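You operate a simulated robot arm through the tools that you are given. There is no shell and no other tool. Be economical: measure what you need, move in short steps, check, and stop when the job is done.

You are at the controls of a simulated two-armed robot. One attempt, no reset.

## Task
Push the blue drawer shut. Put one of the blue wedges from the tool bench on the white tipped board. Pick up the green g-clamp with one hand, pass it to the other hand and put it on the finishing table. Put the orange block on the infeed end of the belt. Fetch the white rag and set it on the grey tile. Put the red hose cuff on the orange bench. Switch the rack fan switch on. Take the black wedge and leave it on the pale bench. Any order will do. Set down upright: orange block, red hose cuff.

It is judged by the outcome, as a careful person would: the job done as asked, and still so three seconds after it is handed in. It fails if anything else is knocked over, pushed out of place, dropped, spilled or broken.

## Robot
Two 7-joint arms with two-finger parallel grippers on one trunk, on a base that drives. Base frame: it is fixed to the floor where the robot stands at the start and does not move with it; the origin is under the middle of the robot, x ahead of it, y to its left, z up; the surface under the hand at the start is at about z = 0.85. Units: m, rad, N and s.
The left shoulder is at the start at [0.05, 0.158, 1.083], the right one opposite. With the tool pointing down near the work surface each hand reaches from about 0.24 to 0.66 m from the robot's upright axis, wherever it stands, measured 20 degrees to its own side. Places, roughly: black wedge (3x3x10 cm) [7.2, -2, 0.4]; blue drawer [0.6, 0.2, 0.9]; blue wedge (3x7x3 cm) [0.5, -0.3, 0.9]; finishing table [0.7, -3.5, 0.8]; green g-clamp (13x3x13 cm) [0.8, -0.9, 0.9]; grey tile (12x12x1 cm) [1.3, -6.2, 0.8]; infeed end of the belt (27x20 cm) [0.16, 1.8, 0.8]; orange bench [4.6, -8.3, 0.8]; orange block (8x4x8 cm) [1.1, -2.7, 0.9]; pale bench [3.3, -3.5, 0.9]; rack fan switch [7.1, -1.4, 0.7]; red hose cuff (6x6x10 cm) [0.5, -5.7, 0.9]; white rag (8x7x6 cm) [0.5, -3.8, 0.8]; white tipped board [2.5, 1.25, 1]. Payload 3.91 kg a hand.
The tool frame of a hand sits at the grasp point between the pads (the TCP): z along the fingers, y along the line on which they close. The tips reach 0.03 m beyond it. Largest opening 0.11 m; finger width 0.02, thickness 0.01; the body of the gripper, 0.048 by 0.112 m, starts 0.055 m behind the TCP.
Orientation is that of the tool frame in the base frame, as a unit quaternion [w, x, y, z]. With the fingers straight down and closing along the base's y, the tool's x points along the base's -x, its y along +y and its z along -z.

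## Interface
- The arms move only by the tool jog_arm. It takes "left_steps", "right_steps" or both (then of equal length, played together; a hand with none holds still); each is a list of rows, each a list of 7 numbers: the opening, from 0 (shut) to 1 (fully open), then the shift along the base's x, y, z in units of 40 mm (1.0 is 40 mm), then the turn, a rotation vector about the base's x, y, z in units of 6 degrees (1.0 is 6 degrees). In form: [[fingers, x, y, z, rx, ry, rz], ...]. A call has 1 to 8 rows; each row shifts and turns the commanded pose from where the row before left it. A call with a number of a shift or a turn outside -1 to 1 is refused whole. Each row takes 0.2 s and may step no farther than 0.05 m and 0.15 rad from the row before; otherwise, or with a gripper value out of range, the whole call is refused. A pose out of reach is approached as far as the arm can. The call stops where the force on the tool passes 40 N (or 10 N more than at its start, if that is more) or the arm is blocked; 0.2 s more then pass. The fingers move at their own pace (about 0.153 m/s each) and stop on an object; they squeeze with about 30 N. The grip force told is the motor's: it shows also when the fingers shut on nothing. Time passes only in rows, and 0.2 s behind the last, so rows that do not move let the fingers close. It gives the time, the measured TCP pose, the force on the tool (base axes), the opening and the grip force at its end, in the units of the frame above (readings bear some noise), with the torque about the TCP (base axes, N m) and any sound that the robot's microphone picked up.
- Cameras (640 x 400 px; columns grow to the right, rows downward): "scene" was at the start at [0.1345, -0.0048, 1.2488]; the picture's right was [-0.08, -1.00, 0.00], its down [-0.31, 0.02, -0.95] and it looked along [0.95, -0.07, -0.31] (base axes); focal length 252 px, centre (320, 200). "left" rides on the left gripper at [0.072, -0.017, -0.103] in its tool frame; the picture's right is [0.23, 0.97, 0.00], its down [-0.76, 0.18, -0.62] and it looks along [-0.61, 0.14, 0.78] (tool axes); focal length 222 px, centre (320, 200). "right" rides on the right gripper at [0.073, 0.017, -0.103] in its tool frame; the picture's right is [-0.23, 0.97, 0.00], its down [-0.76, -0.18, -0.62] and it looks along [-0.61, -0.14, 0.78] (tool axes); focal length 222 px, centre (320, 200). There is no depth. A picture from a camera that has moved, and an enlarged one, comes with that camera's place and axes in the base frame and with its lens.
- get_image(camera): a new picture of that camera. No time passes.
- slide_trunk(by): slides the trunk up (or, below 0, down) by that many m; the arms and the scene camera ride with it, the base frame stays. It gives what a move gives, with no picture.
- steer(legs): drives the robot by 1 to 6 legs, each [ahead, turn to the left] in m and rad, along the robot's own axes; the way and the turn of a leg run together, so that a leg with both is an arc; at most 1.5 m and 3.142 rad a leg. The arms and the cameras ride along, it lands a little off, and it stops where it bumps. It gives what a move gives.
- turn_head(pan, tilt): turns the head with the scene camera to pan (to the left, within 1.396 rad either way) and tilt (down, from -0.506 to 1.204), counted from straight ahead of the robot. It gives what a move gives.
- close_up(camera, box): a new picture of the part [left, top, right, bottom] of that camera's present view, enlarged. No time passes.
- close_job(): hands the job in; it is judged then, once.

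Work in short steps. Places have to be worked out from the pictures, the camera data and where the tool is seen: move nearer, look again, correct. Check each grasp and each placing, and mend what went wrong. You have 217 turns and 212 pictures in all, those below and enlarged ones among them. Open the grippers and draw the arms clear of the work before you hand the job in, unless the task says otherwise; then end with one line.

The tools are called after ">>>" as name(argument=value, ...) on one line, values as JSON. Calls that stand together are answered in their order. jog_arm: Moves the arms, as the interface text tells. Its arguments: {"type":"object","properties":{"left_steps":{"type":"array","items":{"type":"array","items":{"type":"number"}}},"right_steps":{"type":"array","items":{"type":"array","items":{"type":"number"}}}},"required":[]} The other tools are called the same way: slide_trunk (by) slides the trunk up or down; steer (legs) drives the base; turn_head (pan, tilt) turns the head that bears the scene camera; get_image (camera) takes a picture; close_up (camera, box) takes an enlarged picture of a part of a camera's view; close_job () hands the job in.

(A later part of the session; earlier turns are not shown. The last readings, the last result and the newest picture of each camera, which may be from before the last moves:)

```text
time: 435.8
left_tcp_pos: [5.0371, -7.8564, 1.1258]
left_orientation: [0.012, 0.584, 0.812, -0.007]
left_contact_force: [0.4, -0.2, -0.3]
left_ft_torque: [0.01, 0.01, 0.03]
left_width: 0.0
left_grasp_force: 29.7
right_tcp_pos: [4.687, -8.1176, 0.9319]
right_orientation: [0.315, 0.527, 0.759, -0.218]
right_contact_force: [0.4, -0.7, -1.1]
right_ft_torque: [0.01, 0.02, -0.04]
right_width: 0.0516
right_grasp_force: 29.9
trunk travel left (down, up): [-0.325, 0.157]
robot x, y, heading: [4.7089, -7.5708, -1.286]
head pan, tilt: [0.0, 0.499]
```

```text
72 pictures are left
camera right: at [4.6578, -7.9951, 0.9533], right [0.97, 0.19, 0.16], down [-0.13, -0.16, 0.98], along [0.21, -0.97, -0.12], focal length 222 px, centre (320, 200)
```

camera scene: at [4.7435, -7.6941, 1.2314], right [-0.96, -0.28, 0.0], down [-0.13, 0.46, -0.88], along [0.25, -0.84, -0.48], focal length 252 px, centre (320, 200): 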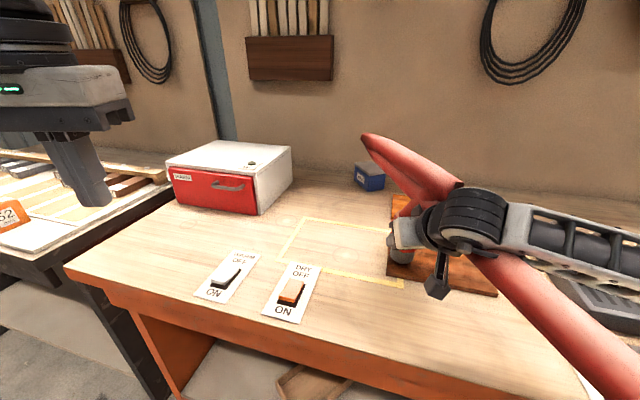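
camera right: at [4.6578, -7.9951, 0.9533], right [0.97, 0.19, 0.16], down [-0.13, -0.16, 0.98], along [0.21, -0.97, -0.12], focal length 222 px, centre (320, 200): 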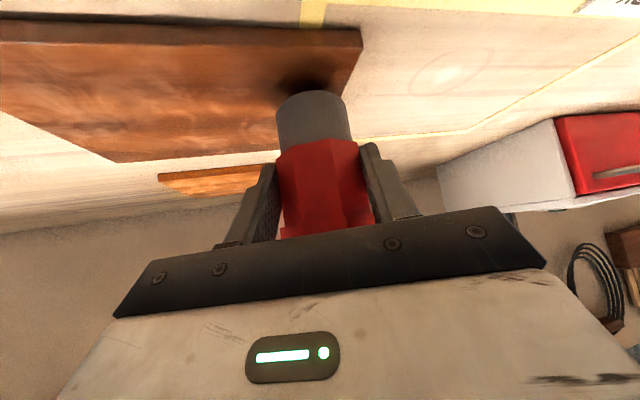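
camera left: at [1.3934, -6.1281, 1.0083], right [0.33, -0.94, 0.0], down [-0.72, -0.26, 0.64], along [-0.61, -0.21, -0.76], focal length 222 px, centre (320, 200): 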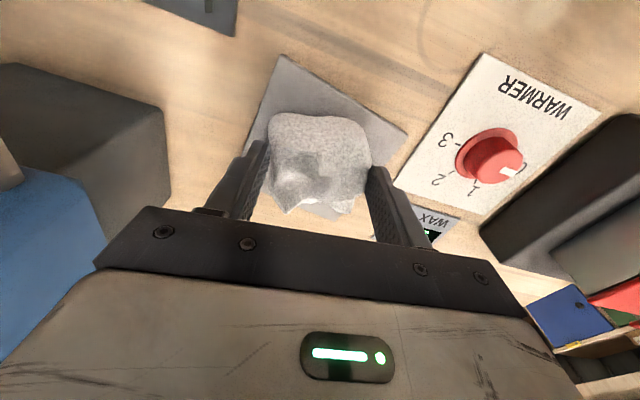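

There's a yellow-taped rectangle (x≈4.69–4.98, y≈-8.33 to -8.12) on the bench; I'll set the cuff inside it at about (4.82,-8.19).

>>> jog_arm(right_steps=[[0, 0.83, -0.4, 0, 0, 0, 0], [0, 0.83, -0.4, 0, 0, 0, 0], [0, 0.83, -0.4, 0, 0, 0, 0], [0, 0.83, -0.5, -0.3, 0, 0, 0]])

>>> get_image(camera="scene")

>>> get_image(camera="right")

```text
time: 436.8
left_tcp_pos: [5.0363, -7.8577, 1.126]
left_orientation: [0.012, 0.584, 0.812, -0.007]
left_contact_force: [0.6, 0.4, -0.4]
left_ft_torque: [0.03, 0.06, 0.0]
left_width: 0.0
left_grasp_force: 29.7
right_tcp_pos: [4.8228, -8.1861, 0.9191]
right_orientation: [0.315, 0.527, 0.759, -0.218]
right_contact_force: [0.3, 0.6, -2.0]
right_ft_torque: [0.04, 0.03, -0.02]
right_width: 0.0514
right_grasp_force: 29.7
trunk travel left (down, up): [-0.325, 0.157]
robot x, y, heading: [4.707, -7.5699, -1.285]
head pan, tilt: [0.0, 0.499]
```

```text
71 pictures are left
camera scene: at [4.7442, -7.6941, 1.2314], right [-0.96, -0.28, 0.0], down [-0.13, 0.46, -0.88], along [0.25, -0.84, -0.48], focal length 252 px, centre (320, 200)
```

scene: 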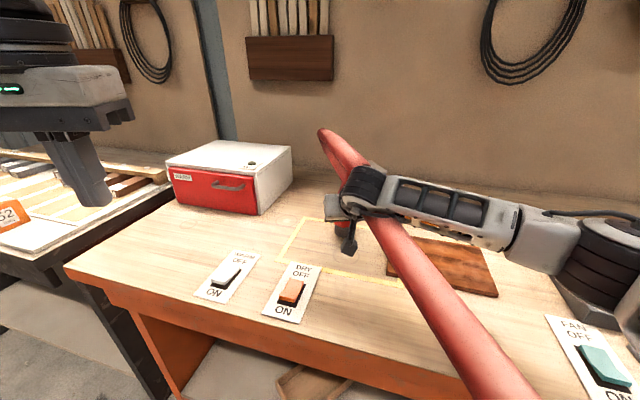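

```text
70 pictures are left
camera right: at [4.7936, -8.0639, 0.94], right [0.97, 0.19, 0.16], down [-0.13, -0.15, 0.98], along [0.21, -0.97, -0.12], focal length 222 px, centre (320, 200)
```

right: 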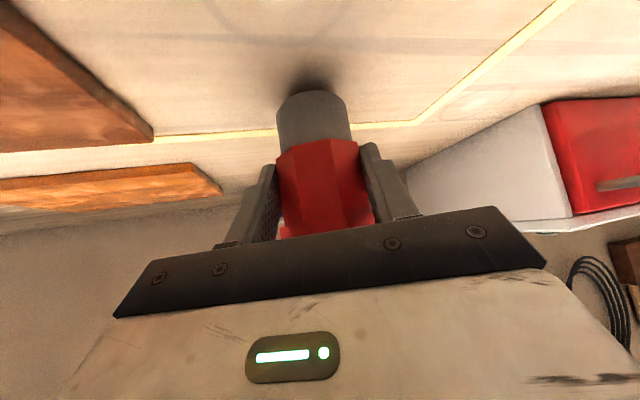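

The cuff hovers inside the taped area. I lower in small steps to contact.

>>> jog_arm(right_steps=[[0, 0, 0, -0.6, 0, 0, 0], [0, 0, 0, -0.4, 0, 0, 0], [0, 0, 0, -0.2, 0, 0, 0], [0, 0, 0, -0.12, 0, 0, 0]])

>>> get_image(camera="right")

```text
time: 437.8
left_tcp_pos: [5.0353, -7.8524, 1.126]
left_orientation: [0.015, 0.583, 0.812, -0.008]
left_contact_force: [-0.3, 0.1, 0.5]
left_ft_torque: [0.0, 0.01, -0.01]
left_width: 0.0002
left_grasp_force: 30.1
right_tcp_pos: [4.8223, -8.1857, 0.878]
right_orientation: [0.324, 0.524, 0.757, -0.219]
right_contact_force: [-2.4, 7.8, 36.6]
right_ft_torque: [-0.14, 0.37, -0.15]
right_width: 0.0512
right_grasp_force: 29.7
trunk travel left (down, up): [-0.325, 0.157]
robot x, y, heading: [4.7067, -7.5688, -1.289]
head pan, tilt: [0.0, 0.499]
```

```text
69 pictures are left
camera right: at [4.7933, -8.0627, 0.8972], right [0.97, 0.2, 0.17], down [-0.14, -0.14, 0.98], along [0.22, -0.97, -0.11], focal length 222 px, centre (320, 200)
```

right: 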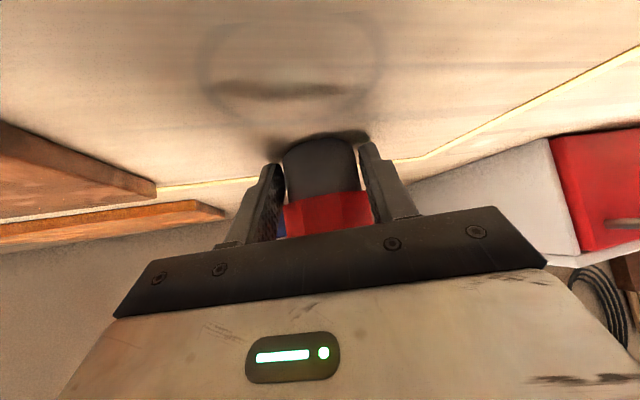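

Contact came earlier than expected and the cuff slid in the grip. I zoom to judge its attitude.

>>> close_up(camera="scene", box=[260, 150, 420, 290])

>>> get_image(camera="left")

```text
2.86 times, centred on (340, 220) of scene
camera zoom: at [4.7429, -7.6896, 1.2324], right [-0.96, -0.28, 0.0], down [-0.13, 0.46, -0.88], along [0.25, -0.84, -0.47], focal length 722 px, centre (263, 143)
```

zoom: 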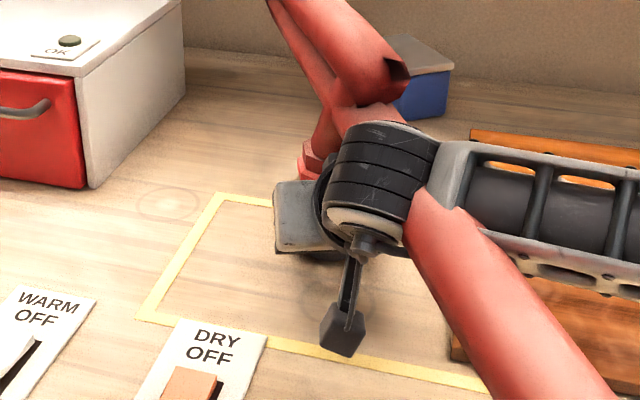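

```text
67 pictures are left
camera left: at [4.9939, -7.7856, 1.2272], right [0.85, 0.53, 0.0], down [0.4, -0.65, 0.65], along [0.34, -0.55, -0.76], focal length 222 px, centre (320, 200)
```

left: 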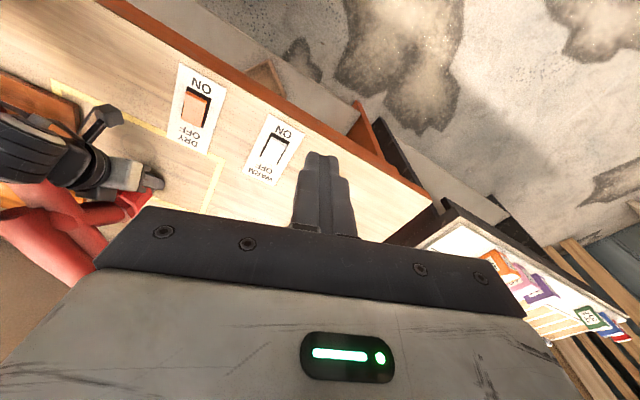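

>>> close_up(camera="left", box=[40, 100, 240, 250])

```text
2.67 times, centred on (140, 175) of left
camera zoom: at [4.9939, -7.7856, 1.2272], right [0.85, 0.53, 0.0], down [0.4, -0.65, 0.65], along [0.34, -0.55, -0.76], focal length 592 px, centre (800, 267)
```

zoom: 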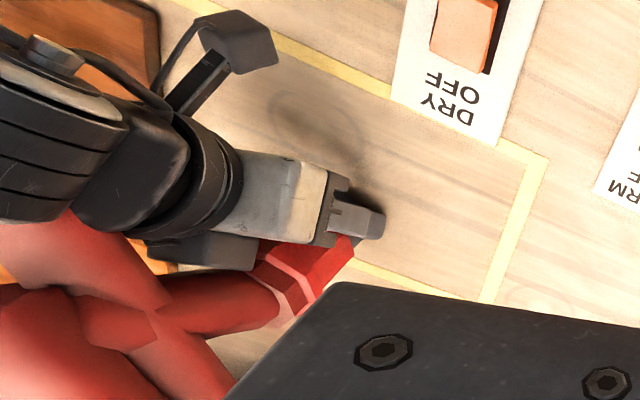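

The cuff looks near upright with its base on the bench. I open gradually and look before withdrawing.

>>> jog_arm(right_steps=[[0.5, 0, 0, 0.05, 0, 0, 0], [0.6, 0, 0, 0, 0, 0, 0], [0.8, 0, 0, 0, 0, 0, 0], [0.8, 0, 0, 0, 0, 0, 0]])

>>> get_image(camera="right")

>>> close_up(camera="left", box=[40, 100, 240, 250])

```text
time: 438.8
left_tcp_pos: [5.0376, -7.8526, 1.1242]
left_orientation: [0.012, 0.583, 0.812, -0.008]
left_contact_force: [0.5, 0.1, 0.1]
left_ft_torque: [0.02, 0.01, 0.02]
left_width: 0.0
left_grasp_force: 30.3
right_tcp_pos: [4.8287, -8.182, 0.8779]
right_orientation: [0.325, 0.522, 0.759, -0.216]
right_contact_force: [22.8, 9.6, 29.8]
right_ft_torque: [-0.58, 0.26, 0.34]
right_width: 0.0756
right_grasp_force: 0.2
trunk travel left (down, up): [-0.325, 0.157]
robot x, y, heading: [4.7064, -7.5736, -1.287]
head pan, tilt: [0.0, 0.499]
```

```text
65 pictures are left
camera right: at [4.797, -8.0593, 0.8979], right [0.96, 0.21, 0.18], down [-0.15, -0.15, 0.98], along [0.23, -0.97, -0.11], focal length 222 px, centre (320, 200)
```

right: 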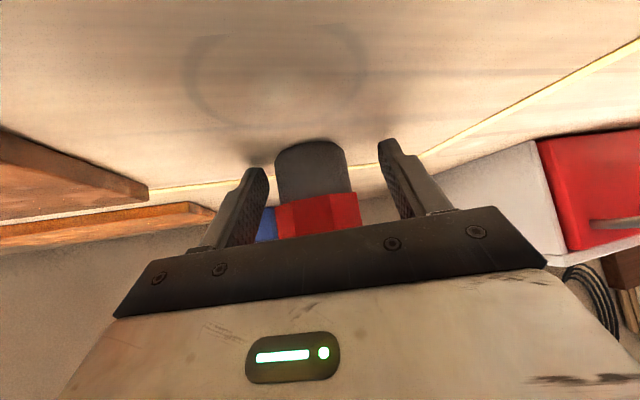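

```text
2.67 times, centred on (140, 175) of left
camera zoom: at [4.9963, -7.786, 1.2262], right [0.85, 0.53, -0.01], down [0.41, -0.65, 0.65], along [0.34, -0.55, -0.76], focal length 592 px, centre (800, 267)
```

zoom: 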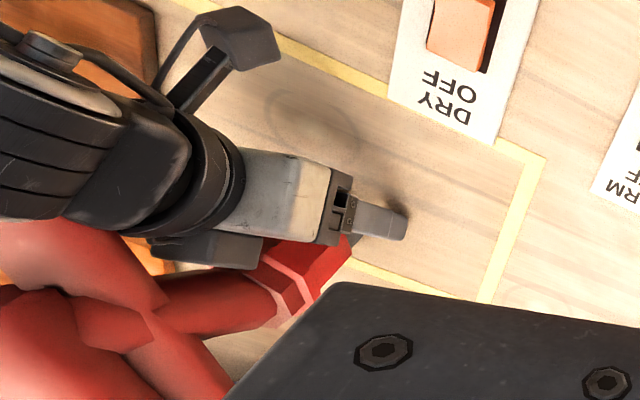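

The hand itself is pressing on the bench (bench z≈0.85). I raise it 1 cm and open fully.

>>> jog_arm(right_steps=[[0.8, 0, 0, 0.15, 0, 0, 0], [0.8, 0, 0, 0.1, 0, 0, 0], [0.9, 0, 0, 0, 0, 0, 0]])

>>> get_image(camera="right")

```text
time: 439.6
left_tcp_pos: [5.036, -7.8547, 1.1261]
left_orientation: [0.013, 0.583, 0.812, -0.007]
left_contact_force: [0.3, -0.1, 0.2]
left_ft_torque: [0.0, -0.01, -0.01]
left_width: 0.0
left_grasp_force: 30.0
right_tcp_pos: [4.8183, -8.1863, 0.8783]
right_orientation: [0.311, 0.53, 0.758, -0.219]
right_contact_force: [-6.5, 9.8, 10.0]
right_ft_torque: [0.35, -0.4, 0.42]
right_width: 0.0981
right_grasp_force: 0.0
trunk travel left (down, up): [-0.325, 0.157]
robot x, y, heading: [4.7045, -7.5698, -1.287]
head pan, tilt: [0.0, 0.499]
```

```text
63 pictures are left
camera right: at [4.7892, -8.0635, 0.9], right [0.97, 0.18, 0.16], down [-0.13, -0.16, 0.98], along [0.2, -0.97, -0.13], focal length 222 px, centre (320, 200)
```

right: 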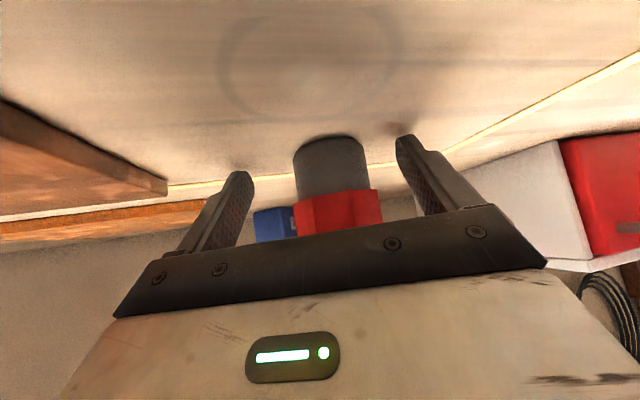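

The fingers are open around the cuff. I withdraw along the finger axis.

>>> jog_arm(right_steps=[[0.95, 0, 0, 0.2, 0, 0, 0], [0.95, -0.18, 0.5, 0.53, 0, 0, 0], [0.95, -0.18, 0.5, 0.53, 0, 0, 0], [0.95, -0.18, 0.5, 0.53, 0, 0, 0], [0.95, -0.18, 0.5, 0.53, 0, 0, 0], [0.95, -0.2, 0.7, 0.6, 0, 0, 0]])

>>> get_image(camera="scene")

>>> get_image(camera="right")

```text
time: 441.0
left_tcp_pos: [5.0361, -7.8551, 1.1252]
left_orientation: [0.012, 0.584, 0.812, -0.006]
left_contact_force: [0.0, 0.2, 0.3]
left_ft_torque: [0.03, 0.01, -0.01]
left_width: 0.0
left_grasp_force: 29.4
right_tcp_pos: [4.7817, -8.0778, 0.9955]
right_orientation: [0.314, 0.527, 0.759, -0.218]
right_contact_force: [0.2, 0.0, 0.1]
right_ft_torque: [0.0, 0.01, -0.01]
right_width: 0.1048
right_grasp_force: 0.1
trunk travel left (down, up): [-0.325, 0.157]
robot x, y, heading: [4.7056, -7.5701, -1.284]
head pan, tilt: [0.0, 0.499]
```

```text
62 pictures are left
camera scene: at [4.7437, -7.6937, 1.2315], right [-0.96, -0.28, 0.0], down [-0.13, 0.46, -0.88], along [0.25, -0.84, -0.48], focal length 252 px, centre (320, 200)
```

scene: 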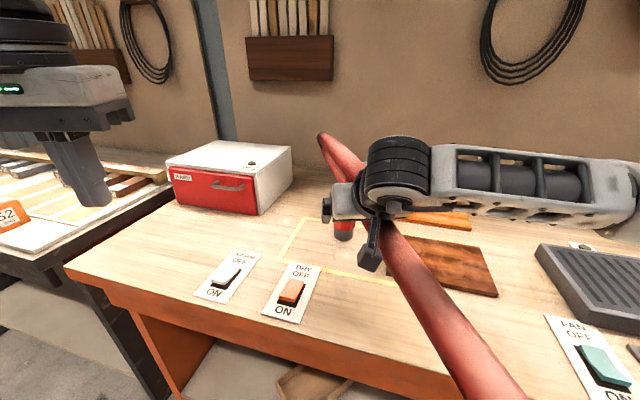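

```text
61 pictures are left
camera right: at [4.7526, -7.9551, 1.0171], right [0.97, 0.19, 0.16], down [-0.13, -0.15, 0.98], along [0.21, -0.97, -0.12], focal length 222 px, centre (320, 200)
```

right: 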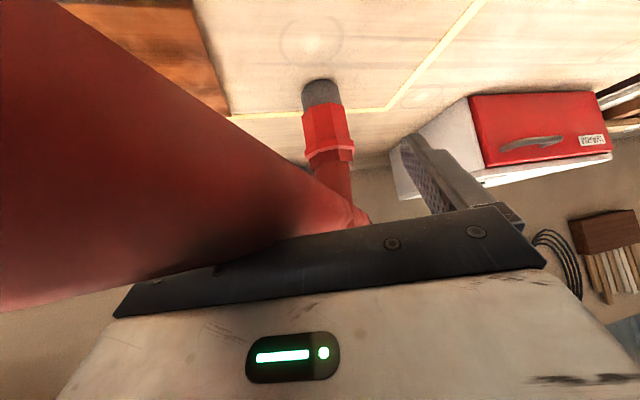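

The cuff stands upright inside the taped area. I withdraw the right arm, un-tilting it, and zoom to confirm the cuff afterwards.

>>> jog_arm(right_steps=[[0.6, -0.1, 0.4, 0.4, 0, 0, 0], [0.6, -0.1, 0.4, 0.3, 0.883, 0.323, 0], [0.6, -0.1, 0.3, 0.3, 0.883, 0.323, 0], [0.3, -0.1, 0.3, 0.3, 0.883, 0.323, 0], [0, 0, 0, 0.3, 0.883, 0.323, 0], [0, 0, 0, 0.3, 0.883, 0.323, 0], [0, 0, 0, 0, 0.883, 0.323, 0], [0, 0, 0, 0, 0.883, 0.323, 0]])

>>> get_image(camera="scene")

```text
time: 442.8
left_tcp_pos: [5.0385, -7.8549, 1.1253]
left_orientation: [0.012, 0.584, 0.812, -0.006]
left_contact_force: [0.7, -0.3, -0.3]
left_ft_torque: [-0.01, -0.02, 0.0]
left_width: 0.0001
left_grasp_force: 30.4
right_tcp_pos: [4.7679, -8.0215, 1.072]
right_orientation: [0.04, 0.571, 0.82, -0.024]
right_contact_force: [-1.4, -0.1, -0.3]
right_ft_torque: [-0.02, 0.0, 0.01]
right_width: 0.0
right_grasp_force: 29.5
trunk travel left (down, up): [-0.325, 0.157]
robot x, y, heading: [4.7048, -7.5675, -1.289]
head pan, tilt: [0.0, 0.499]
```

```text
60 pictures are left
camera scene: at [4.7438, -7.694, 1.2314], right [-0.96, -0.28, 0.0], down [-0.13, 0.46, -0.88], along [0.25, -0.84, -0.48], focal length 252 px, centre (320, 200)
```

scene: 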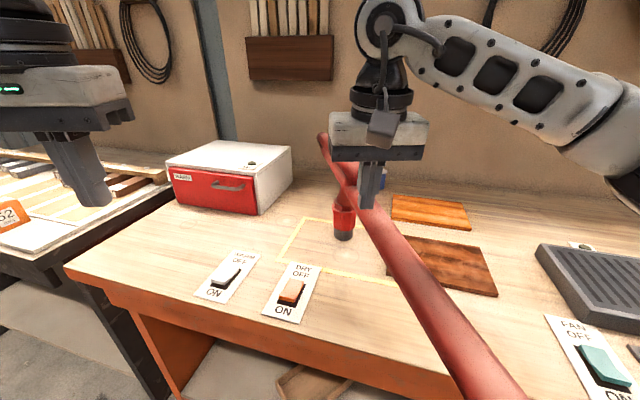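

The cuff stands upright on the orange bench. Next the rack in the east: I back off, turn to face north-east and look.

>>> steer(legs=[[-0.45, 0], [0, 2.4]])

>>> turn_head(pan=0.0, tilt=0.2)

>>> get_image(camera="scene")

```text
time: 451.3
left_tcp_pos: [4.5127, -6.6974, 1.1246]
left_orientation: [0.01, -0.56, 0.829, 0.009]
left_contact_force: [-0.1, 0.6, 1.0]
left_ft_torque: [-0.04, 0.01, -0.01]
left_width: 0.0001
left_grasp_force: 30.6
right_tcp_pos: [4.8234, -6.7473, 1.0722]
right_orientation: [0.038, -0.571, 0.819, 0.03]
right_contact_force: [-0.1, -0.8, 0.6]
right_ft_torque: [-0.01, -0.03, 0.0]
right_width: 0.0001
right_grasp_force: 29.9
trunk travel left (down, up): [-0.325, 0.157]
robot x, y, heading: [4.5754, -7.1302, 1.149]
head pan, tilt: [0.0, 0.499]
```

```text
time: 452.1
left_tcp_pos: [4.5131, -6.6955, 1.1251]
left_orientation: [0.011, -0.559, 0.829, 0.01]
left_contact_force: [0.3, 0.7, -0.2]
left_ft_torque: [0.0, -0.02, 0.02]
left_width: 0.0
left_grasp_force: 30.3
right_tcp_pos: [4.824, -6.7475, 1.0713]
right_orientation: [0.037, -0.572, 0.819, 0.031]
right_contact_force: [0.4, 0.2, -0.2]
right_ft_torque: [-0.03, -0.01, 0.0]
right_width: 0.0001
right_grasp_force: 29.8
trunk travel left (down, up): [-0.325, 0.157]
robot x, y, heading: [4.5738, -7.1334, 1.146]
head pan, tilt: [0.0, 0.201]
```

```text
59 pictures are left
camera scene: at [4.6342, -7.006, 1.2591], right [0.91, -0.41, 0.0], down [-0.08, -0.18, -0.98], along [0.4, 0.89, -0.2], focal length 252 px, centre (320, 200)
```

scene: 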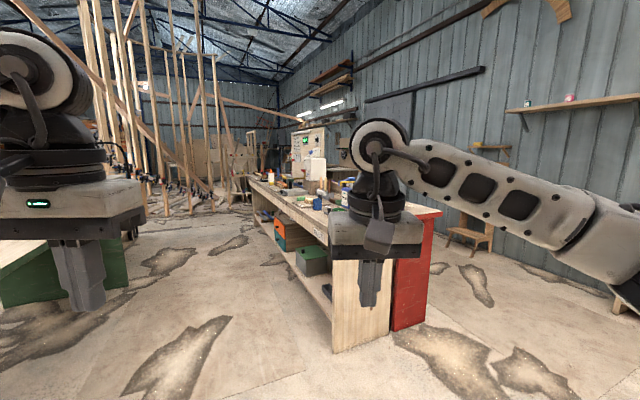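

A long bench runs north at x≈5.3–6; the rack seems beyond it. I drive up its west side to y≈-4.2 and look again.

>>> steer(legs=[[0, 0.42], [1.5, 0], [1.4, 0], [0, -0.5]])

>>> get_image(camera="scene")

>>> turn_head(pan=1.3, tilt=0.3)

>>> get_image(camera="scene")

```text
time: 468.7
left_tcp_pos: [4.6103, -3.8277, 1.1247]
left_orientation: [0.012, -0.514, 0.858, 0.009]
left_contact_force: [0.0, 0.0, 0.3]
left_ft_torque: [0.0, 0.01, -0.03]
left_width: 0.0
left_grasp_force: 30.3
right_tcp_pos: [4.9142, -3.9118, 1.0714]
right_orientation: [0.039, -0.526, 0.849, 0.029]
right_contact_force: [0.0, 0.2, 0.0]
right_ft_torque: [0.01, 0.01, -0.02]
right_width: 0.0001
right_grasp_force: 30.1
trunk travel left (down, up): [-0.325, 0.157]
robot x, y, heading: [4.6307, -4.2635, 1.04]
head pan, tilt: [0.0, 0.201]
```

```text
58 pictures are left
camera scene: at [4.6972, -4.1468, 1.2591], right [0.86, -0.51, 0.0], down [-0.1, -0.17, -0.98], along [0.5, 0.84, -0.2], focal length 252 px, centre (320, 200)
```

scene: 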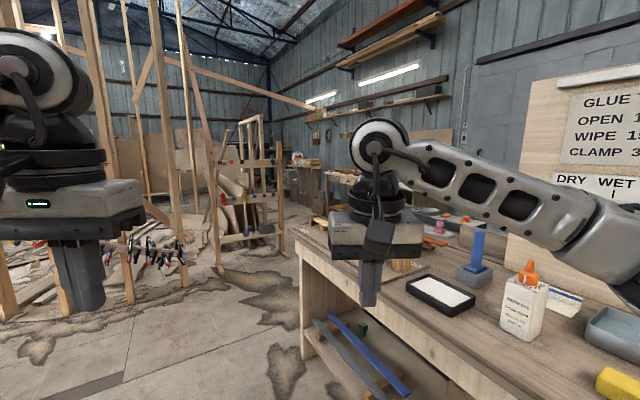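

```text
time: 470.1
left_tcp_pos: [4.6105, -3.8281, 1.1235]
left_orientation: [0.011, -0.514, 0.858, 0.008]
left_contact_force: [-1.2, 0.1, 0.3]
left_ft_torque: [0.02, 0.0, 0.0]
left_width: 0.0004
left_grasp_force: 30.1
right_tcp_pos: [4.9141, -3.9107, 1.0712]
right_orientation: [0.039, -0.526, 0.849, 0.028]
right_contact_force: [0.8, -0.5, -0.1]
right_ft_torque: [0.02, -0.02, 0.04]
right_width: 0.0
right_grasp_force: 29.7
trunk travel left (down, up): [-0.325, 0.157]
robot x, y, heading: [4.6282, -4.2625, 1.038]
head pan, tilt: [1.3, 0.3]
```

```text
57 pictures are left
camera scene: at [4.5848, -4.1598, 1.2499], right [0.72, 0.69, 0.0], down [0.21, -0.21, -0.96], along [-0.66, 0.69, -0.3], focal length 252 px, centre (320, 200)
```

scene: 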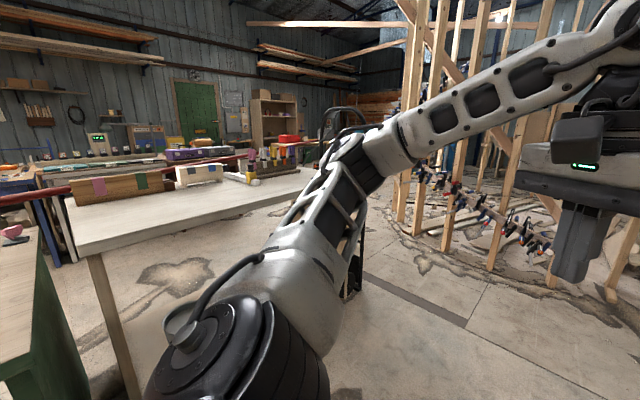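

The pale bench (white top) is at my left near (3.3,-3.5). The rack is to the east past this bench's end; I drive to about (5.5,-2.45) and look.

>>> steer(legs=[[0, 0.5], [1.5, 0], [0.3, 0], [0, -1.5], [0.85, 0]])

>>> turn_head(pan=0.2, tilt=0.35)

>>> get_image(camera="scene")

```text
time: 488.4
left_tcp_pos: [5.9367, -2.1848, 1.1253]
left_orientation: [0.014, -0.041, 0.999, 0.002]
left_contact_force: [-0.2, 0.2, 0.5]
left_ft_torque: [0.01, 0.01, -0.01]
left_width: 0.0001
left_grasp_force: 30.2
right_tcp_pos: [6.0335, -2.4857, 1.0717]
right_orientation: [0.047, -0.055, 0.997, 0.006]
right_contact_force: [0.1, 0.3, 0.4]
right_ft_torque: [-0.01, 0.02, 0.02]
right_width: 0.0
right_grasp_force: 30.2
trunk travel left (down, up): [-0.325, 0.157]
robot x, y, heading: [5.5795, -2.438, 0.049]
head pan, tilt: [1.3, 0.3]
```

```text
time: 489.8
left_tcp_pos: [5.9371, -2.1856, 1.1252]
left_orientation: [0.014, -0.041, 0.999, 0.003]
left_contact_force: [-0.1, 0.0, 0.4]
left_ft_torque: [0.02, -0.01, 0.04]
left_width: 0.0
left_grasp_force: 29.8
right_tcp_pos: [6.0326, -2.4863, 1.0713]
right_orientation: [0.048, -0.056, 0.997, 0.006]
right_contact_force: [-0.1, -0.1, 0.0]
right_ft_torque: [-0.01, -0.02, -0.02]
right_width: 0.0001
right_grasp_force: 29.7
trunk travel left (down, up): [-0.325, 0.157]
robot x, y, heading: [5.5812, -2.4399, 0.043]
head pan, tilt: [0.201, 0.351]
```

```text
56 pictures are left
camera scene: at [5.712, -2.4112, 1.2452], right [0.24, -0.97, 0.0], down [-0.33, -0.08, -0.94], along [0.91, 0.23, -0.34], focal length 252 px, centre (320, 200)
```

scene: 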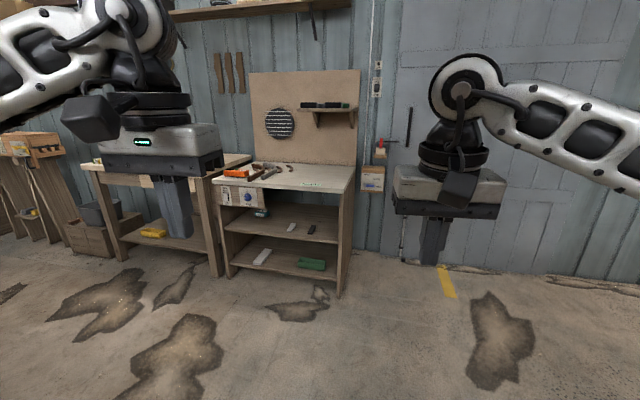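

The rack is ahead with a fan and a panel. I zoom in on it.

>>> close_up(camera="scene", box=[200, 150, 370, 300])

```text
2.67 times, centred on (285, 225) of scene
camera zoom: at [5.712, -2.4112, 1.2452], right [0.24, -0.97, 0.0], down [-0.33, -0.08, -0.94], along [0.91, 0.23, -0.34], focal length 673 px, centre (413, 133)
```

zoom: 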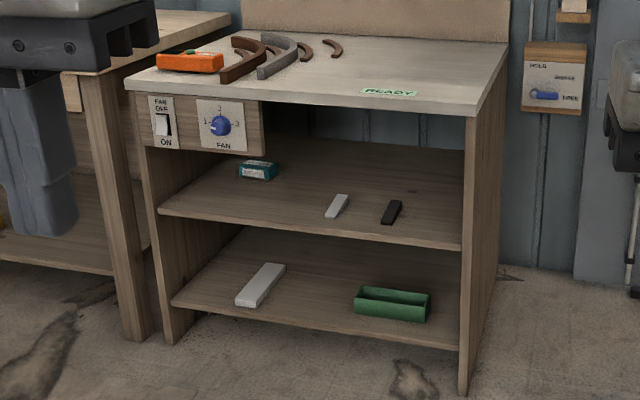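

The rocker (OFF top / ON bottom) is at about (7.08,-1.43,0.71) and the black wedge lies on the middle shelf (z≈0.465) at (7.18,-1.985). I lower the trunk 0.3 m and drive to about (6.52,-1.71) facing the rack.

>>> slide_trunk(by=-0.3)

>>> steer(legs=[[0, 0.617], [1.15, 0], [0, -0.65]])

>>> turn_head(pan=0.0, tilt=0.45)

>>> get_image(camera="scene")

```text
time: 492.8
left_tcp_pos: [5.9372, -2.1839, 0.8247]
left_orientation: [0.014, -0.041, 0.999, 0.002]
left_contact_force: [-0.9, 0.7, -0.3]
left_ft_torque: [-0.02, -0.02, -0.02]
left_width: 0.0001
left_grasp_force: 30.2
right_tcp_pos: [6.0327, -2.4857, 0.772]
right_orientation: [0.048, -0.056, 0.997, 0.006]
right_contact_force: [0.0, 0.4, 0.7]
right_ft_torque: [-0.02, -0.03, 0.0]
right_width: 0.0001
right_grasp_force: 30.2
trunk travel left (down, up): [-0.025, 0.457]
robot x, y, heading: [5.5785, -2.438, 0.038]
head pan, tilt: [0.201, 0.351]
```

```text
time: 502.1
left_tcp_pos: [6.8171, -1.449, 0.825]
left_orientation: [0.014, -0.049, 0.999, 0.003]
left_contact_force: [-0.3, -0.2, -0.7]
left_ft_torque: [0.02, -0.01, 0.0]
left_width: 0.0
left_grasp_force: 30.4
right_tcp_pos: [6.9178, -1.7486, 0.7728]
right_orientation: [0.048, -0.063, 0.997, 0.007]
right_contact_force: [0.2, -0.3, 0.8]
right_ft_torque: [0.0, 0.02, 0.04]
right_width: 0.0
right_grasp_force: 29.7
trunk travel left (down, up): [-0.025, 0.457]
robot x, y, heading: [6.465, -1.706, 0.055]
head pan, tilt: [0.201, 0.351]
```

```text
time: 502.8
left_tcp_pos: [6.8173, -1.4497, 0.8255]
left_orientation: [0.015, -0.05, 0.999, 0.002]
left_contact_force: [-0.4, -0.2, -0.2]
left_ft_torque: [0.0, -0.03, -0.03]
left_width: 0.0001
left_grasp_force: 29.9
right_tcp_pos: [6.9172, -1.7482, 0.7727]
right_orientation: [0.047, -0.062, 0.997, 0.006]
right_contact_force: [0.2, 0.4, -0.3]
right_ft_torque: [0.01, 0.01, -0.01]
right_width: 0.0
right_grasp_force: 30.2
trunk travel left (down, up): [-0.025, 0.457]
robot x, y, heading: [6.4629, -1.7075, 0.058]
head pan, tilt: [0.0, 0.45]
```

```text
54 pictures are left
camera scene: at [6.5979, -1.6972, 0.936], right [0.06, -1.0, 0.0], down [-0.43, -0.02, -0.9], along [0.9, 0.05, -0.43], focal length 252 px, centre (320, 200)
```

scene: 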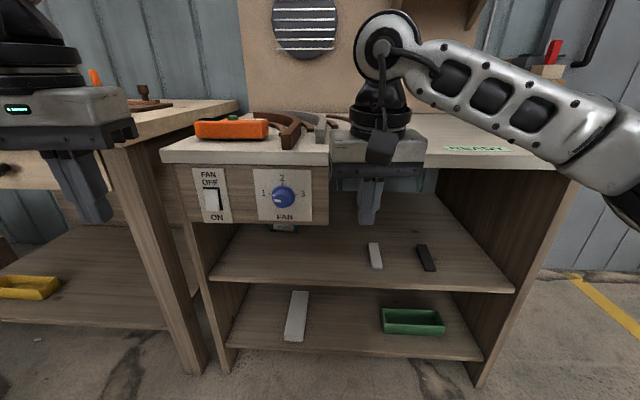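

The panel plane is x≈7.065, rocker centre (7.065,-1.44,0.71). I tilt the closed left hand about 60° and bring it in front of the rocker's lower (ON) half.

>>> jog_arm(left_steps=[[0, 0.3, 0, -0.34, 0, -0.94, 0], [0, 0.3, 0, -0.34, 0, -0.94, 0], [0, 0.3, 0, -0.34, 0, -0.94, 0], [0, 0.3, 0, -0.34, 0, -0.94, 0], [0, 0.3, 0, -0.34, 0, -0.94, 0], [0, 0.3, 0, -0.34, 0, -0.94, 0], [0, 0.3, 0, -0.34, 0, -0.94, 0], [0, 0.3, 0, -0.34, 0, -0.94, 0]])

>>> jog_arm(left_steps=[[0, 0.4, 0, 0, 0, -0.85, 0], [0, 0.4, 0, 0, 0, -0.85, 0], [0, 0.2, 0, 0, 0, -0.8, 0]])

>>> get_image(camera="left")

>>> get_image(camera="scene")

```text
time: 504.6
left_tcp_pos: [6.9132, -1.4479, 0.7168]
left_orientation: [0.398, -0.046, 0.916, -0.016]
left_contact_force: [0.3, 0.0, 0.3]
left_ft_torque: [-0.05, 0.01, 0.0]
left_width: 0.0
left_grasp_force: 29.5
right_tcp_pos: [6.9168, -1.749, 0.7722]
right_orientation: [0.048, -0.063, 0.997, 0.007]
right_contact_force: [0.5, -1.0, 0.3]
right_ft_torque: [0.04, -0.01, -0.01]
right_width: 0.0
right_grasp_force: 29.9
trunk travel left (down, up): [-0.025, 0.457]
robot x, y, heading: [6.4645, -1.7081, 0.058]
head pan, tilt: [0.0, 0.45]
```

```text
time: 505.4
left_tcp_pos: [6.9529, -1.4465, 0.7164]
left_orientation: [0.514, -0.044, 0.857, -0.022]
left_contact_force: [-0.1, 0.5, 0.2]
left_ft_torque: [-0.01, 0.01, 0.03]
left_width: 0.0
left_grasp_force: 29.8
right_tcp_pos: [6.9183, -1.7487, 0.7709]
right_orientation: [0.048, -0.063, 0.997, 0.007]
right_contact_force: [-0.7, 0.5, 0.4]
right_ft_torque: [-0.01, -0.02, 0.03]
right_width: 0.0
right_grasp_force: 30.1
trunk travel left (down, up): [-0.025, 0.457]
robot x, y, heading: [6.4617, -1.7102, 0.054]
head pan, tilt: [0.0, 0.45]
```

```text
53 pictures are left
camera left: at [6.8278, -1.4713, 0.7025], right [-0.16, 0.95, -0.28], down [-0.2, 0.25, 0.95], along [0.97, 0.2, 0.15], focal length 222 px, centre (320, 200)
```

left: 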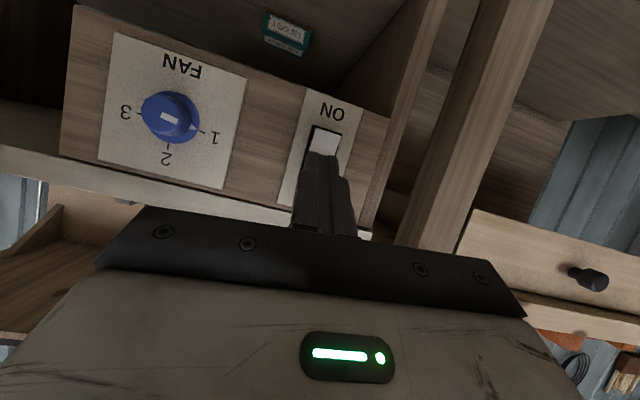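

```text
52 pictures are left
camera scene: at [6.5979, -1.6972, 0.936], right [0.06, -1.0, 0.0], down [-0.43, -0.02, -0.9], along [0.9, 0.05, -0.44], focal length 252 px, centre (320, 200)
```

scene: 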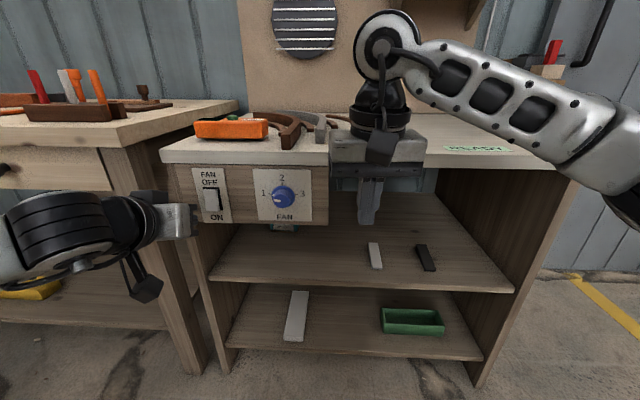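

The fingertips face the rocker; its ON half is at z≈0.69. I lower 1 cm and push forward until it clicks.

>>> jog_arm(left_steps=[[0, 0.5, 0.1, -0.3, 0, 0, 0], [0, 0.5, 0, 0, 0, 0, 0], [0, 0.5, 0, 0, 0, 0, 0], [0, 0.3, 0, 0, 0, 0, 0], [0, 0.2, 0, 0, 0, 0, 0], [0, 0.15, 0, 0, 0, 0, 0]])

>>> get_image(camera="left")

```text
time: 506.8
left_tcp_pos: [7.0389, -1.4432, 0.7036]
left_orientation: [0.513, -0.043, 0.857, -0.022]
left_contact_force: [0.6, 0.1, 0.1]
left_ft_torque: [0.01, -0.01, -0.01]
left_width: 0.0
left_grasp_force: 30.0
right_tcp_pos: [6.9169, -1.7487, 0.7726]
right_orientation: [0.048, -0.062, 0.997, 0.007]
right_contact_force: [-0.7, 0.0, 0.5]
right_ft_torque: [0.0, 0.01, -0.03]
right_width: 0.0
right_grasp_force: 30.3
trunk travel left (down, up): [-0.025, 0.457]
robot x, y, heading: [6.4629, -1.7041, 0.051]
head pan, tilt: [0.0, 0.45]
```

```text
51 pictures are left
camera left: at [6.9138, -1.4678, 0.6905], right [-0.16, 0.95, -0.28], down [-0.2, 0.25, 0.95], along [0.97, 0.2, 0.15], focal length 222 px, centre (320, 200)
```

left: 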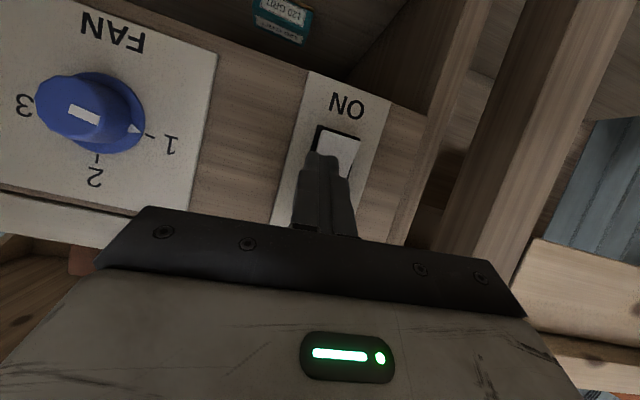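

Not touching yet; the rocker is slightly to the left and lower. I adjust and keep pushing.

>>> jog_arm(left_steps=[[0, 0, 0.25, -0.3, 0, 0, 0], [0, 0.2, 0, 0, 0, 0, 0], [0, 0.2, 0, 0, 0, 0, 0], [0, 0.2, 0, 0, 0, 0, 0], [0, 0.2, 0, 0, 0, 0, 0], [0, 0.2, 0, 0, 0, 0, 0]])

>>> get_image(camera="left")

```text
time: 507.7
left_tcp_pos: [7.0535, -1.4333, 0.6892]
left_orientation: [0.509, -0.043, 0.859, -0.022]
left_contact_force: [-13.2, 0.5, 4.3]
left_ft_torque: [0.0, -0.08, -0.03]
left_width: 0.0
left_grasp_force: 29.8
right_tcp_pos: [6.9156, -1.7484, 0.7724]
right_orientation: [0.049, -0.064, 0.997, 0.006]
right_contact_force: [0.1, 0.4, -0.6]
right_ft_torque: [0.02, -0.04, 0.03]
right_width: 0.0
right_grasp_force: 30.5
trunk travel left (down, up): [-0.025, 0.457]
robot x, y, heading: [6.4643, -1.7061, 0.056]
head pan, tilt: [0.0, 0.45]
heard: click
stopped in row 4 (left hand): the force on the tool passed its limit at 53 N (the readings are from after the stop); the commanded pose is now the measured one
```

```text
50 pictures are left
camera left: at [6.9268, -1.4578, 0.677], right [-0.16, 0.95, -0.28], down [-0.19, 0.25, 0.95], along [0.97, 0.21, 0.14], focal length 222 px, centre (320, 200)
```

left: 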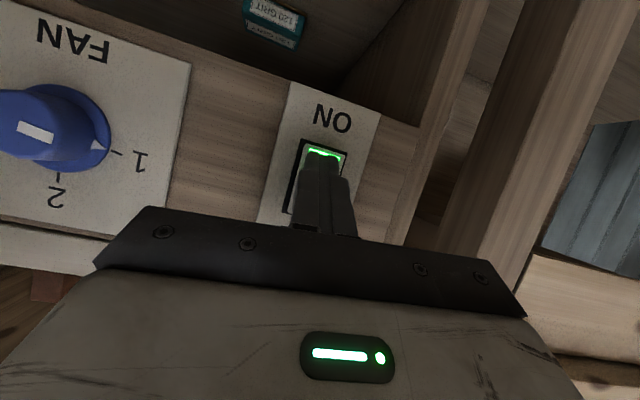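

Click heard and the rocker lights green: the fan switch is on. I retract the left hand and pre-pose the right hand (tilted 45°) for the black wedge, then move 0.1 m closer.

>>> jog_arm(left_steps=[[0, -0.8, 0, 0, 0, 0, 0], [0, -0.8, 0, 0, 0, 0, 0], [0, -0.8, 0, 0.1, 0, 0.9, 0], [0, -0.8, 0, 0.1, 0, 0.9, 0], [0, -0.5, 0, 0.2, 0, 0.9, 0], [0, -0.5, 0, 0.2, 0, 0.9, 0], [0, -0.5, 0, 0.2, 0, 0.9, 0], [0, -0.5, 0, 0.2, 0, 0.9, 0]], right_steps=[[0.6, -0.2, -0.7, -0.445, 0, -0.82, -0.15], [0.6, -0.2, -0.7, -0.445, 0, -0.82, -0.15], [0.6, -0.2, -0.7, -0.445, 0, -0.82, -0.15], [0.6, -0.2, -0.7, -0.445, 0, -0.82, -0.15], [0.6, -0.2, -0.7, -0.445, 0, -0.82, -0.15], [0.6, -0.2, -0.7, -0.445, 0, -0.82, -0.15], [0.6, -0.2, -0.7, -0.445, 0, -0.82, -0.15], [0.6, -0.2, -0.7, -0.445, 0, -0.82, -0.15]])

>>> steer(legs=[[0.1, 0]])

>>> get_image(camera="right")

>>> get_image(camera="scene")

```text
time: 509.5
left_tcp_pos: [6.8461, -1.4336, 0.7287]
left_orientation: [0.248, -0.048, 0.968, -0.009]
left_contact_force: [-0.8, -0.1, 0.1]
left_ft_torque: [-0.06, 0.0, 0.04]
left_width: 0.0
left_grasp_force: 29.8
right_tcp_pos: [6.8746, -1.9757, 0.6299]
right_orientation: [0.381, -0.002, 0.924, -0.019]
right_contact_force: [-0.5, 0.0, -0.2]
right_ft_torque: [-0.02, -0.02, -0.03]
right_width: 0.0659
right_grasp_force: 0.1
right hand out of reach, approached as far as the arm can: row 7, 8
trunk travel left (down, up): [-0.025, 0.457]
robot x, y, heading: [6.4658, -1.7049, 0.054]
head pan, tilt: [0.0, 0.45]
```

```text
time: 510.7
left_tcp_pos: [6.9433, -1.4307, 0.7296]
left_orientation: [0.248, -0.047, 0.967, -0.008]
left_contact_force: [-0.5, 0.2, -0.2]
left_ft_torque: [0.03, 0.01, -0.04]
left_width: 0.0
left_grasp_force: 29.9
right_tcp_pos: [6.9711, -1.9734, 0.6305]
right_orientation: [0.381, 0.001, 0.924, -0.019]
right_contact_force: [0.1, 0.2, -0.2]
right_ft_torque: [-0.04, 0.02, 0.01]
right_width: 0.0661
right_grasp_force: 0.0
trunk travel left (down, up): [-0.025, 0.457]
robot x, y, heading: [6.5573, -1.7023, 0.053]
head pan, tilt: [0.0, 0.45]
```

```text
49 pictures are left
camera right: at [6.8459, -1.9521, 0.6508], right [0.18, 0.98, 0.13], down [0.1, -0.15, 0.98], along [0.98, -0.16, -0.12], focal length 222 px, centre (320, 200)
```

right: 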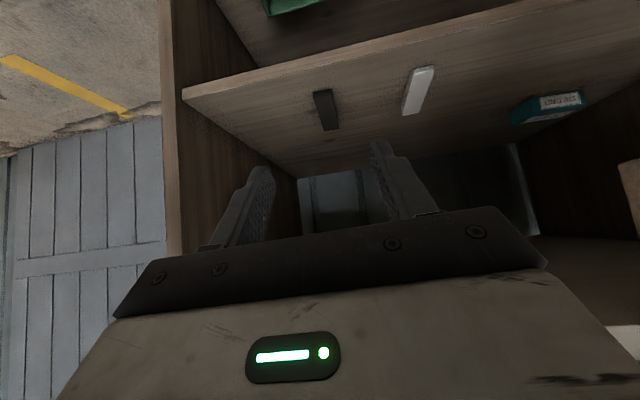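

```text
48 pictures are left
camera scene: at [6.6939, -1.692, 0.936], right [0.05, -1.0, 0.0], down [-0.43, -0.02, -0.9], along [0.9, 0.05, -0.44], focal length 252 px, centre (320, 200)
```

scene: 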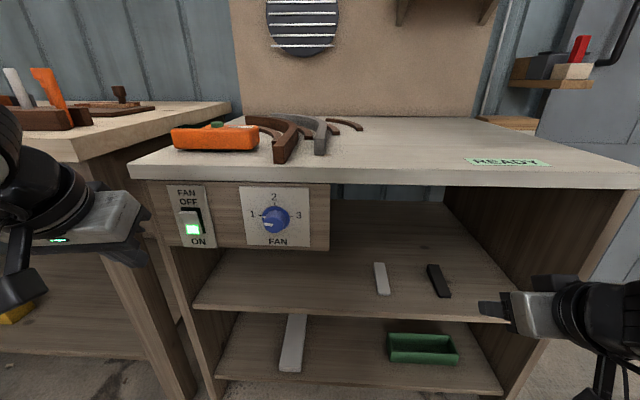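

The switch shows ON. The wedge is near (7.18,-1.972). I move the right hand in under the rack top and partway down, then check.

>>> jog_arm(right_steps=[[0.6, 1, 0.03, 0, 0, 0, 0], [0.6, 1, 0, 0, 0, 0, 0], [0.6, 0.84, 0, -0.81, 0, 0, 0], [0.6, 0.84, 0, -0.81, 0, 0, 0], [0.6, 0.7, 0, -0.7, 0, 0, 0]])

>>> get_image(camera="right")

>>> get_image(camera="scene")

```text
time: 511.9
left_tcp_pos: [6.9427, -1.4306, 0.7287]
left_orientation: [0.247, -0.047, 0.968, -0.009]
left_contact_force: [0.0, -0.2, -0.1]
left_ft_torque: [0.01, -0.04, 0.0]
left_width: 0.0
left_grasp_force: 30.1
right_tcp_pos: [7.1495, -1.9722, 0.5373]
right_orientation: [0.38, 0.0, 0.925, -0.019]
right_contact_force: [-0.9, -0.5, 0.8]
right_ft_torque: [0.01, -0.02, -0.01]
right_width: 0.0659
right_grasp_force: 0.0
trunk travel left (down, up): [-0.025, 0.457]
robot x, y, heading: [6.5616, -1.6984, 0.052]
head pan, tilt: [0.0, 0.45]
```

```text
47 pictures are left
camera right: at [7.0234, -1.9522, 0.5584], right [0.18, 0.98, 0.13], down [0.1, -0.14, 0.98], along [0.98, -0.16, -0.12], focal length 222 px, centre (320, 200)
```

right: 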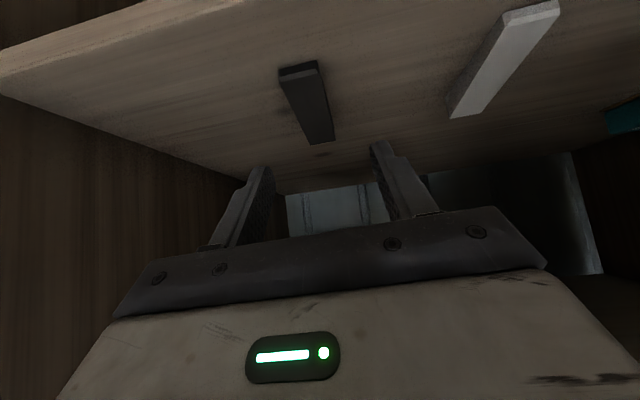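

```text
46 pictures are left
camera scene: at [6.6938, -1.692, 0.936], right [0.05, -1.0, 0.0], down [-0.43, -0.02, -0.9], along [0.9, 0.05, -0.44], focal length 252 px, centre (320, 200)
```

scene: 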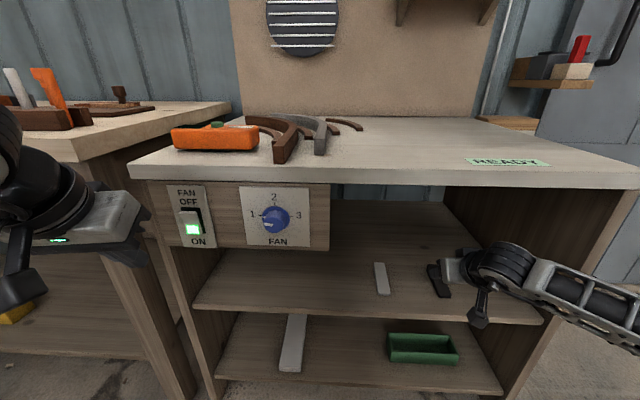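

The wedge (x 7.13–7.23) lies between the fingers, its thick end at the back. I go to (7.2,-1.974,0.495) and close.

>>> jog_arm(right_steps=[[0.6, 0.65, -0.04, -0.5, 0, 0, 0], [0.6, 0.6, 0, -0.35, 0, 0, 0], [0.6, 0, 0, -0.2, 0, 0, 0], [0, 0, 0, 0, 0, 0, 0], [0, 0, 0, 0, 0, 0, 0]])

>>> get_image(camera="right")

```text
time: 513.1
left_tcp_pos: [6.9422, -1.4303, 0.7289]
left_orientation: [0.247, -0.047, 0.968, -0.009]
left_contact_force: [0.6, 0.0, -0.5]
left_ft_torque: [-0.01, 0.02, 0.01]
left_width: 0.0003
left_grasp_force: 30.0
right_tcp_pos: [7.1983, -1.9739, 0.495]
right_orientation: [0.38, 0.001, 0.925, -0.019]
right_contact_force: [-0.7, 0.8, 0.3]
right_ft_torque: [0.02, 0.0, -0.01]
right_width: 0.0
right_grasp_force: 30.6
trunk travel left (down, up): [-0.025, 0.457]
robot x, y, heading: [6.5616, -1.6994, 0.052]
head pan, tilt: [0.0, 0.45]
```

```text
45 pictures are left
camera right: at [7.0727, -1.9538, 0.5164], right [0.18, 0.98, 0.13], down [0.1, -0.15, 0.98], along [0.98, -0.16, -0.12], focal length 222 px, centre (320, 200)
```

right: 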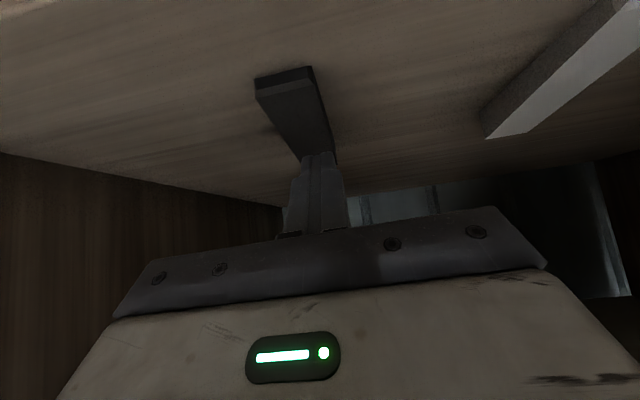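

The fingers passed over it: the shelf is actually at z≈0.437 and the wedge's thick end (near me) starts at x≈7.17. I reopen, lower 2.5 cm and close again.

>>> jog_arm(right_steps=[[0.6, 0, -0.2, 0.1, 0, 0, -0.4], [0.6, 0, 0, 0, 0, 0, 0], [0.6, 0.05, 0, -0.4, 0, 0, 0], [0.6, 0, 0, -0.3, 0, 0, 0], [0, 0, 0, 0, 0, 0, 0], [0, 0, 0, 0, 0, 0, 0]])

>>> get_image(camera="right")

```text
time: 514.5
left_tcp_pos: [6.9439, -1.43, 0.7283]
left_orientation: [0.247, -0.047, 0.968, -0.008]
left_contact_force: [0.1, -0.5, 0.1]
left_ft_torque: [-0.01, -0.04, 0.0]
left_width: 0.0002
left_grasp_force: 30.0
right_tcp_pos: [7.1983, -1.9808, 0.4708]
right_orientation: [0.379, 0.02, 0.925, -0.027]
right_contact_force: [-0.1, 0.3, 0.1]
right_ft_torque: [0.0, -0.02, 0.02]
right_width: 0.0289
right_grasp_force: 29.7
trunk travel left (down, up): [-0.025, 0.457]
robot x, y, heading: [6.5628, -1.7032, 0.056]
head pan, tilt: [0.0, 0.45]
```

```text
44 pictures are left
camera right: at [7.0745, -1.9555, 0.4924], right [0.22, 0.97, 0.13], down [0.09, -0.15, 0.98], along [0.97, -0.2, -0.12], focal length 222 px, centre (320, 200)
```

right: 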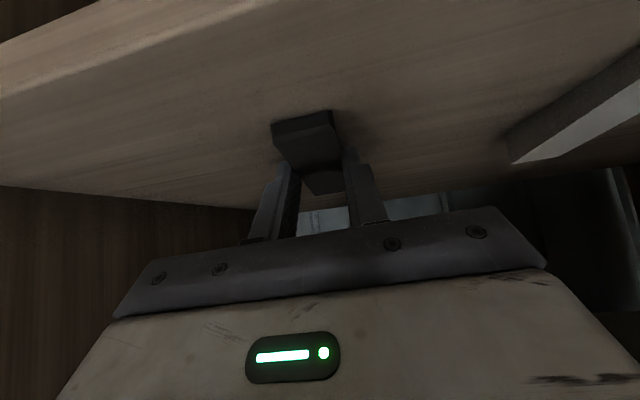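

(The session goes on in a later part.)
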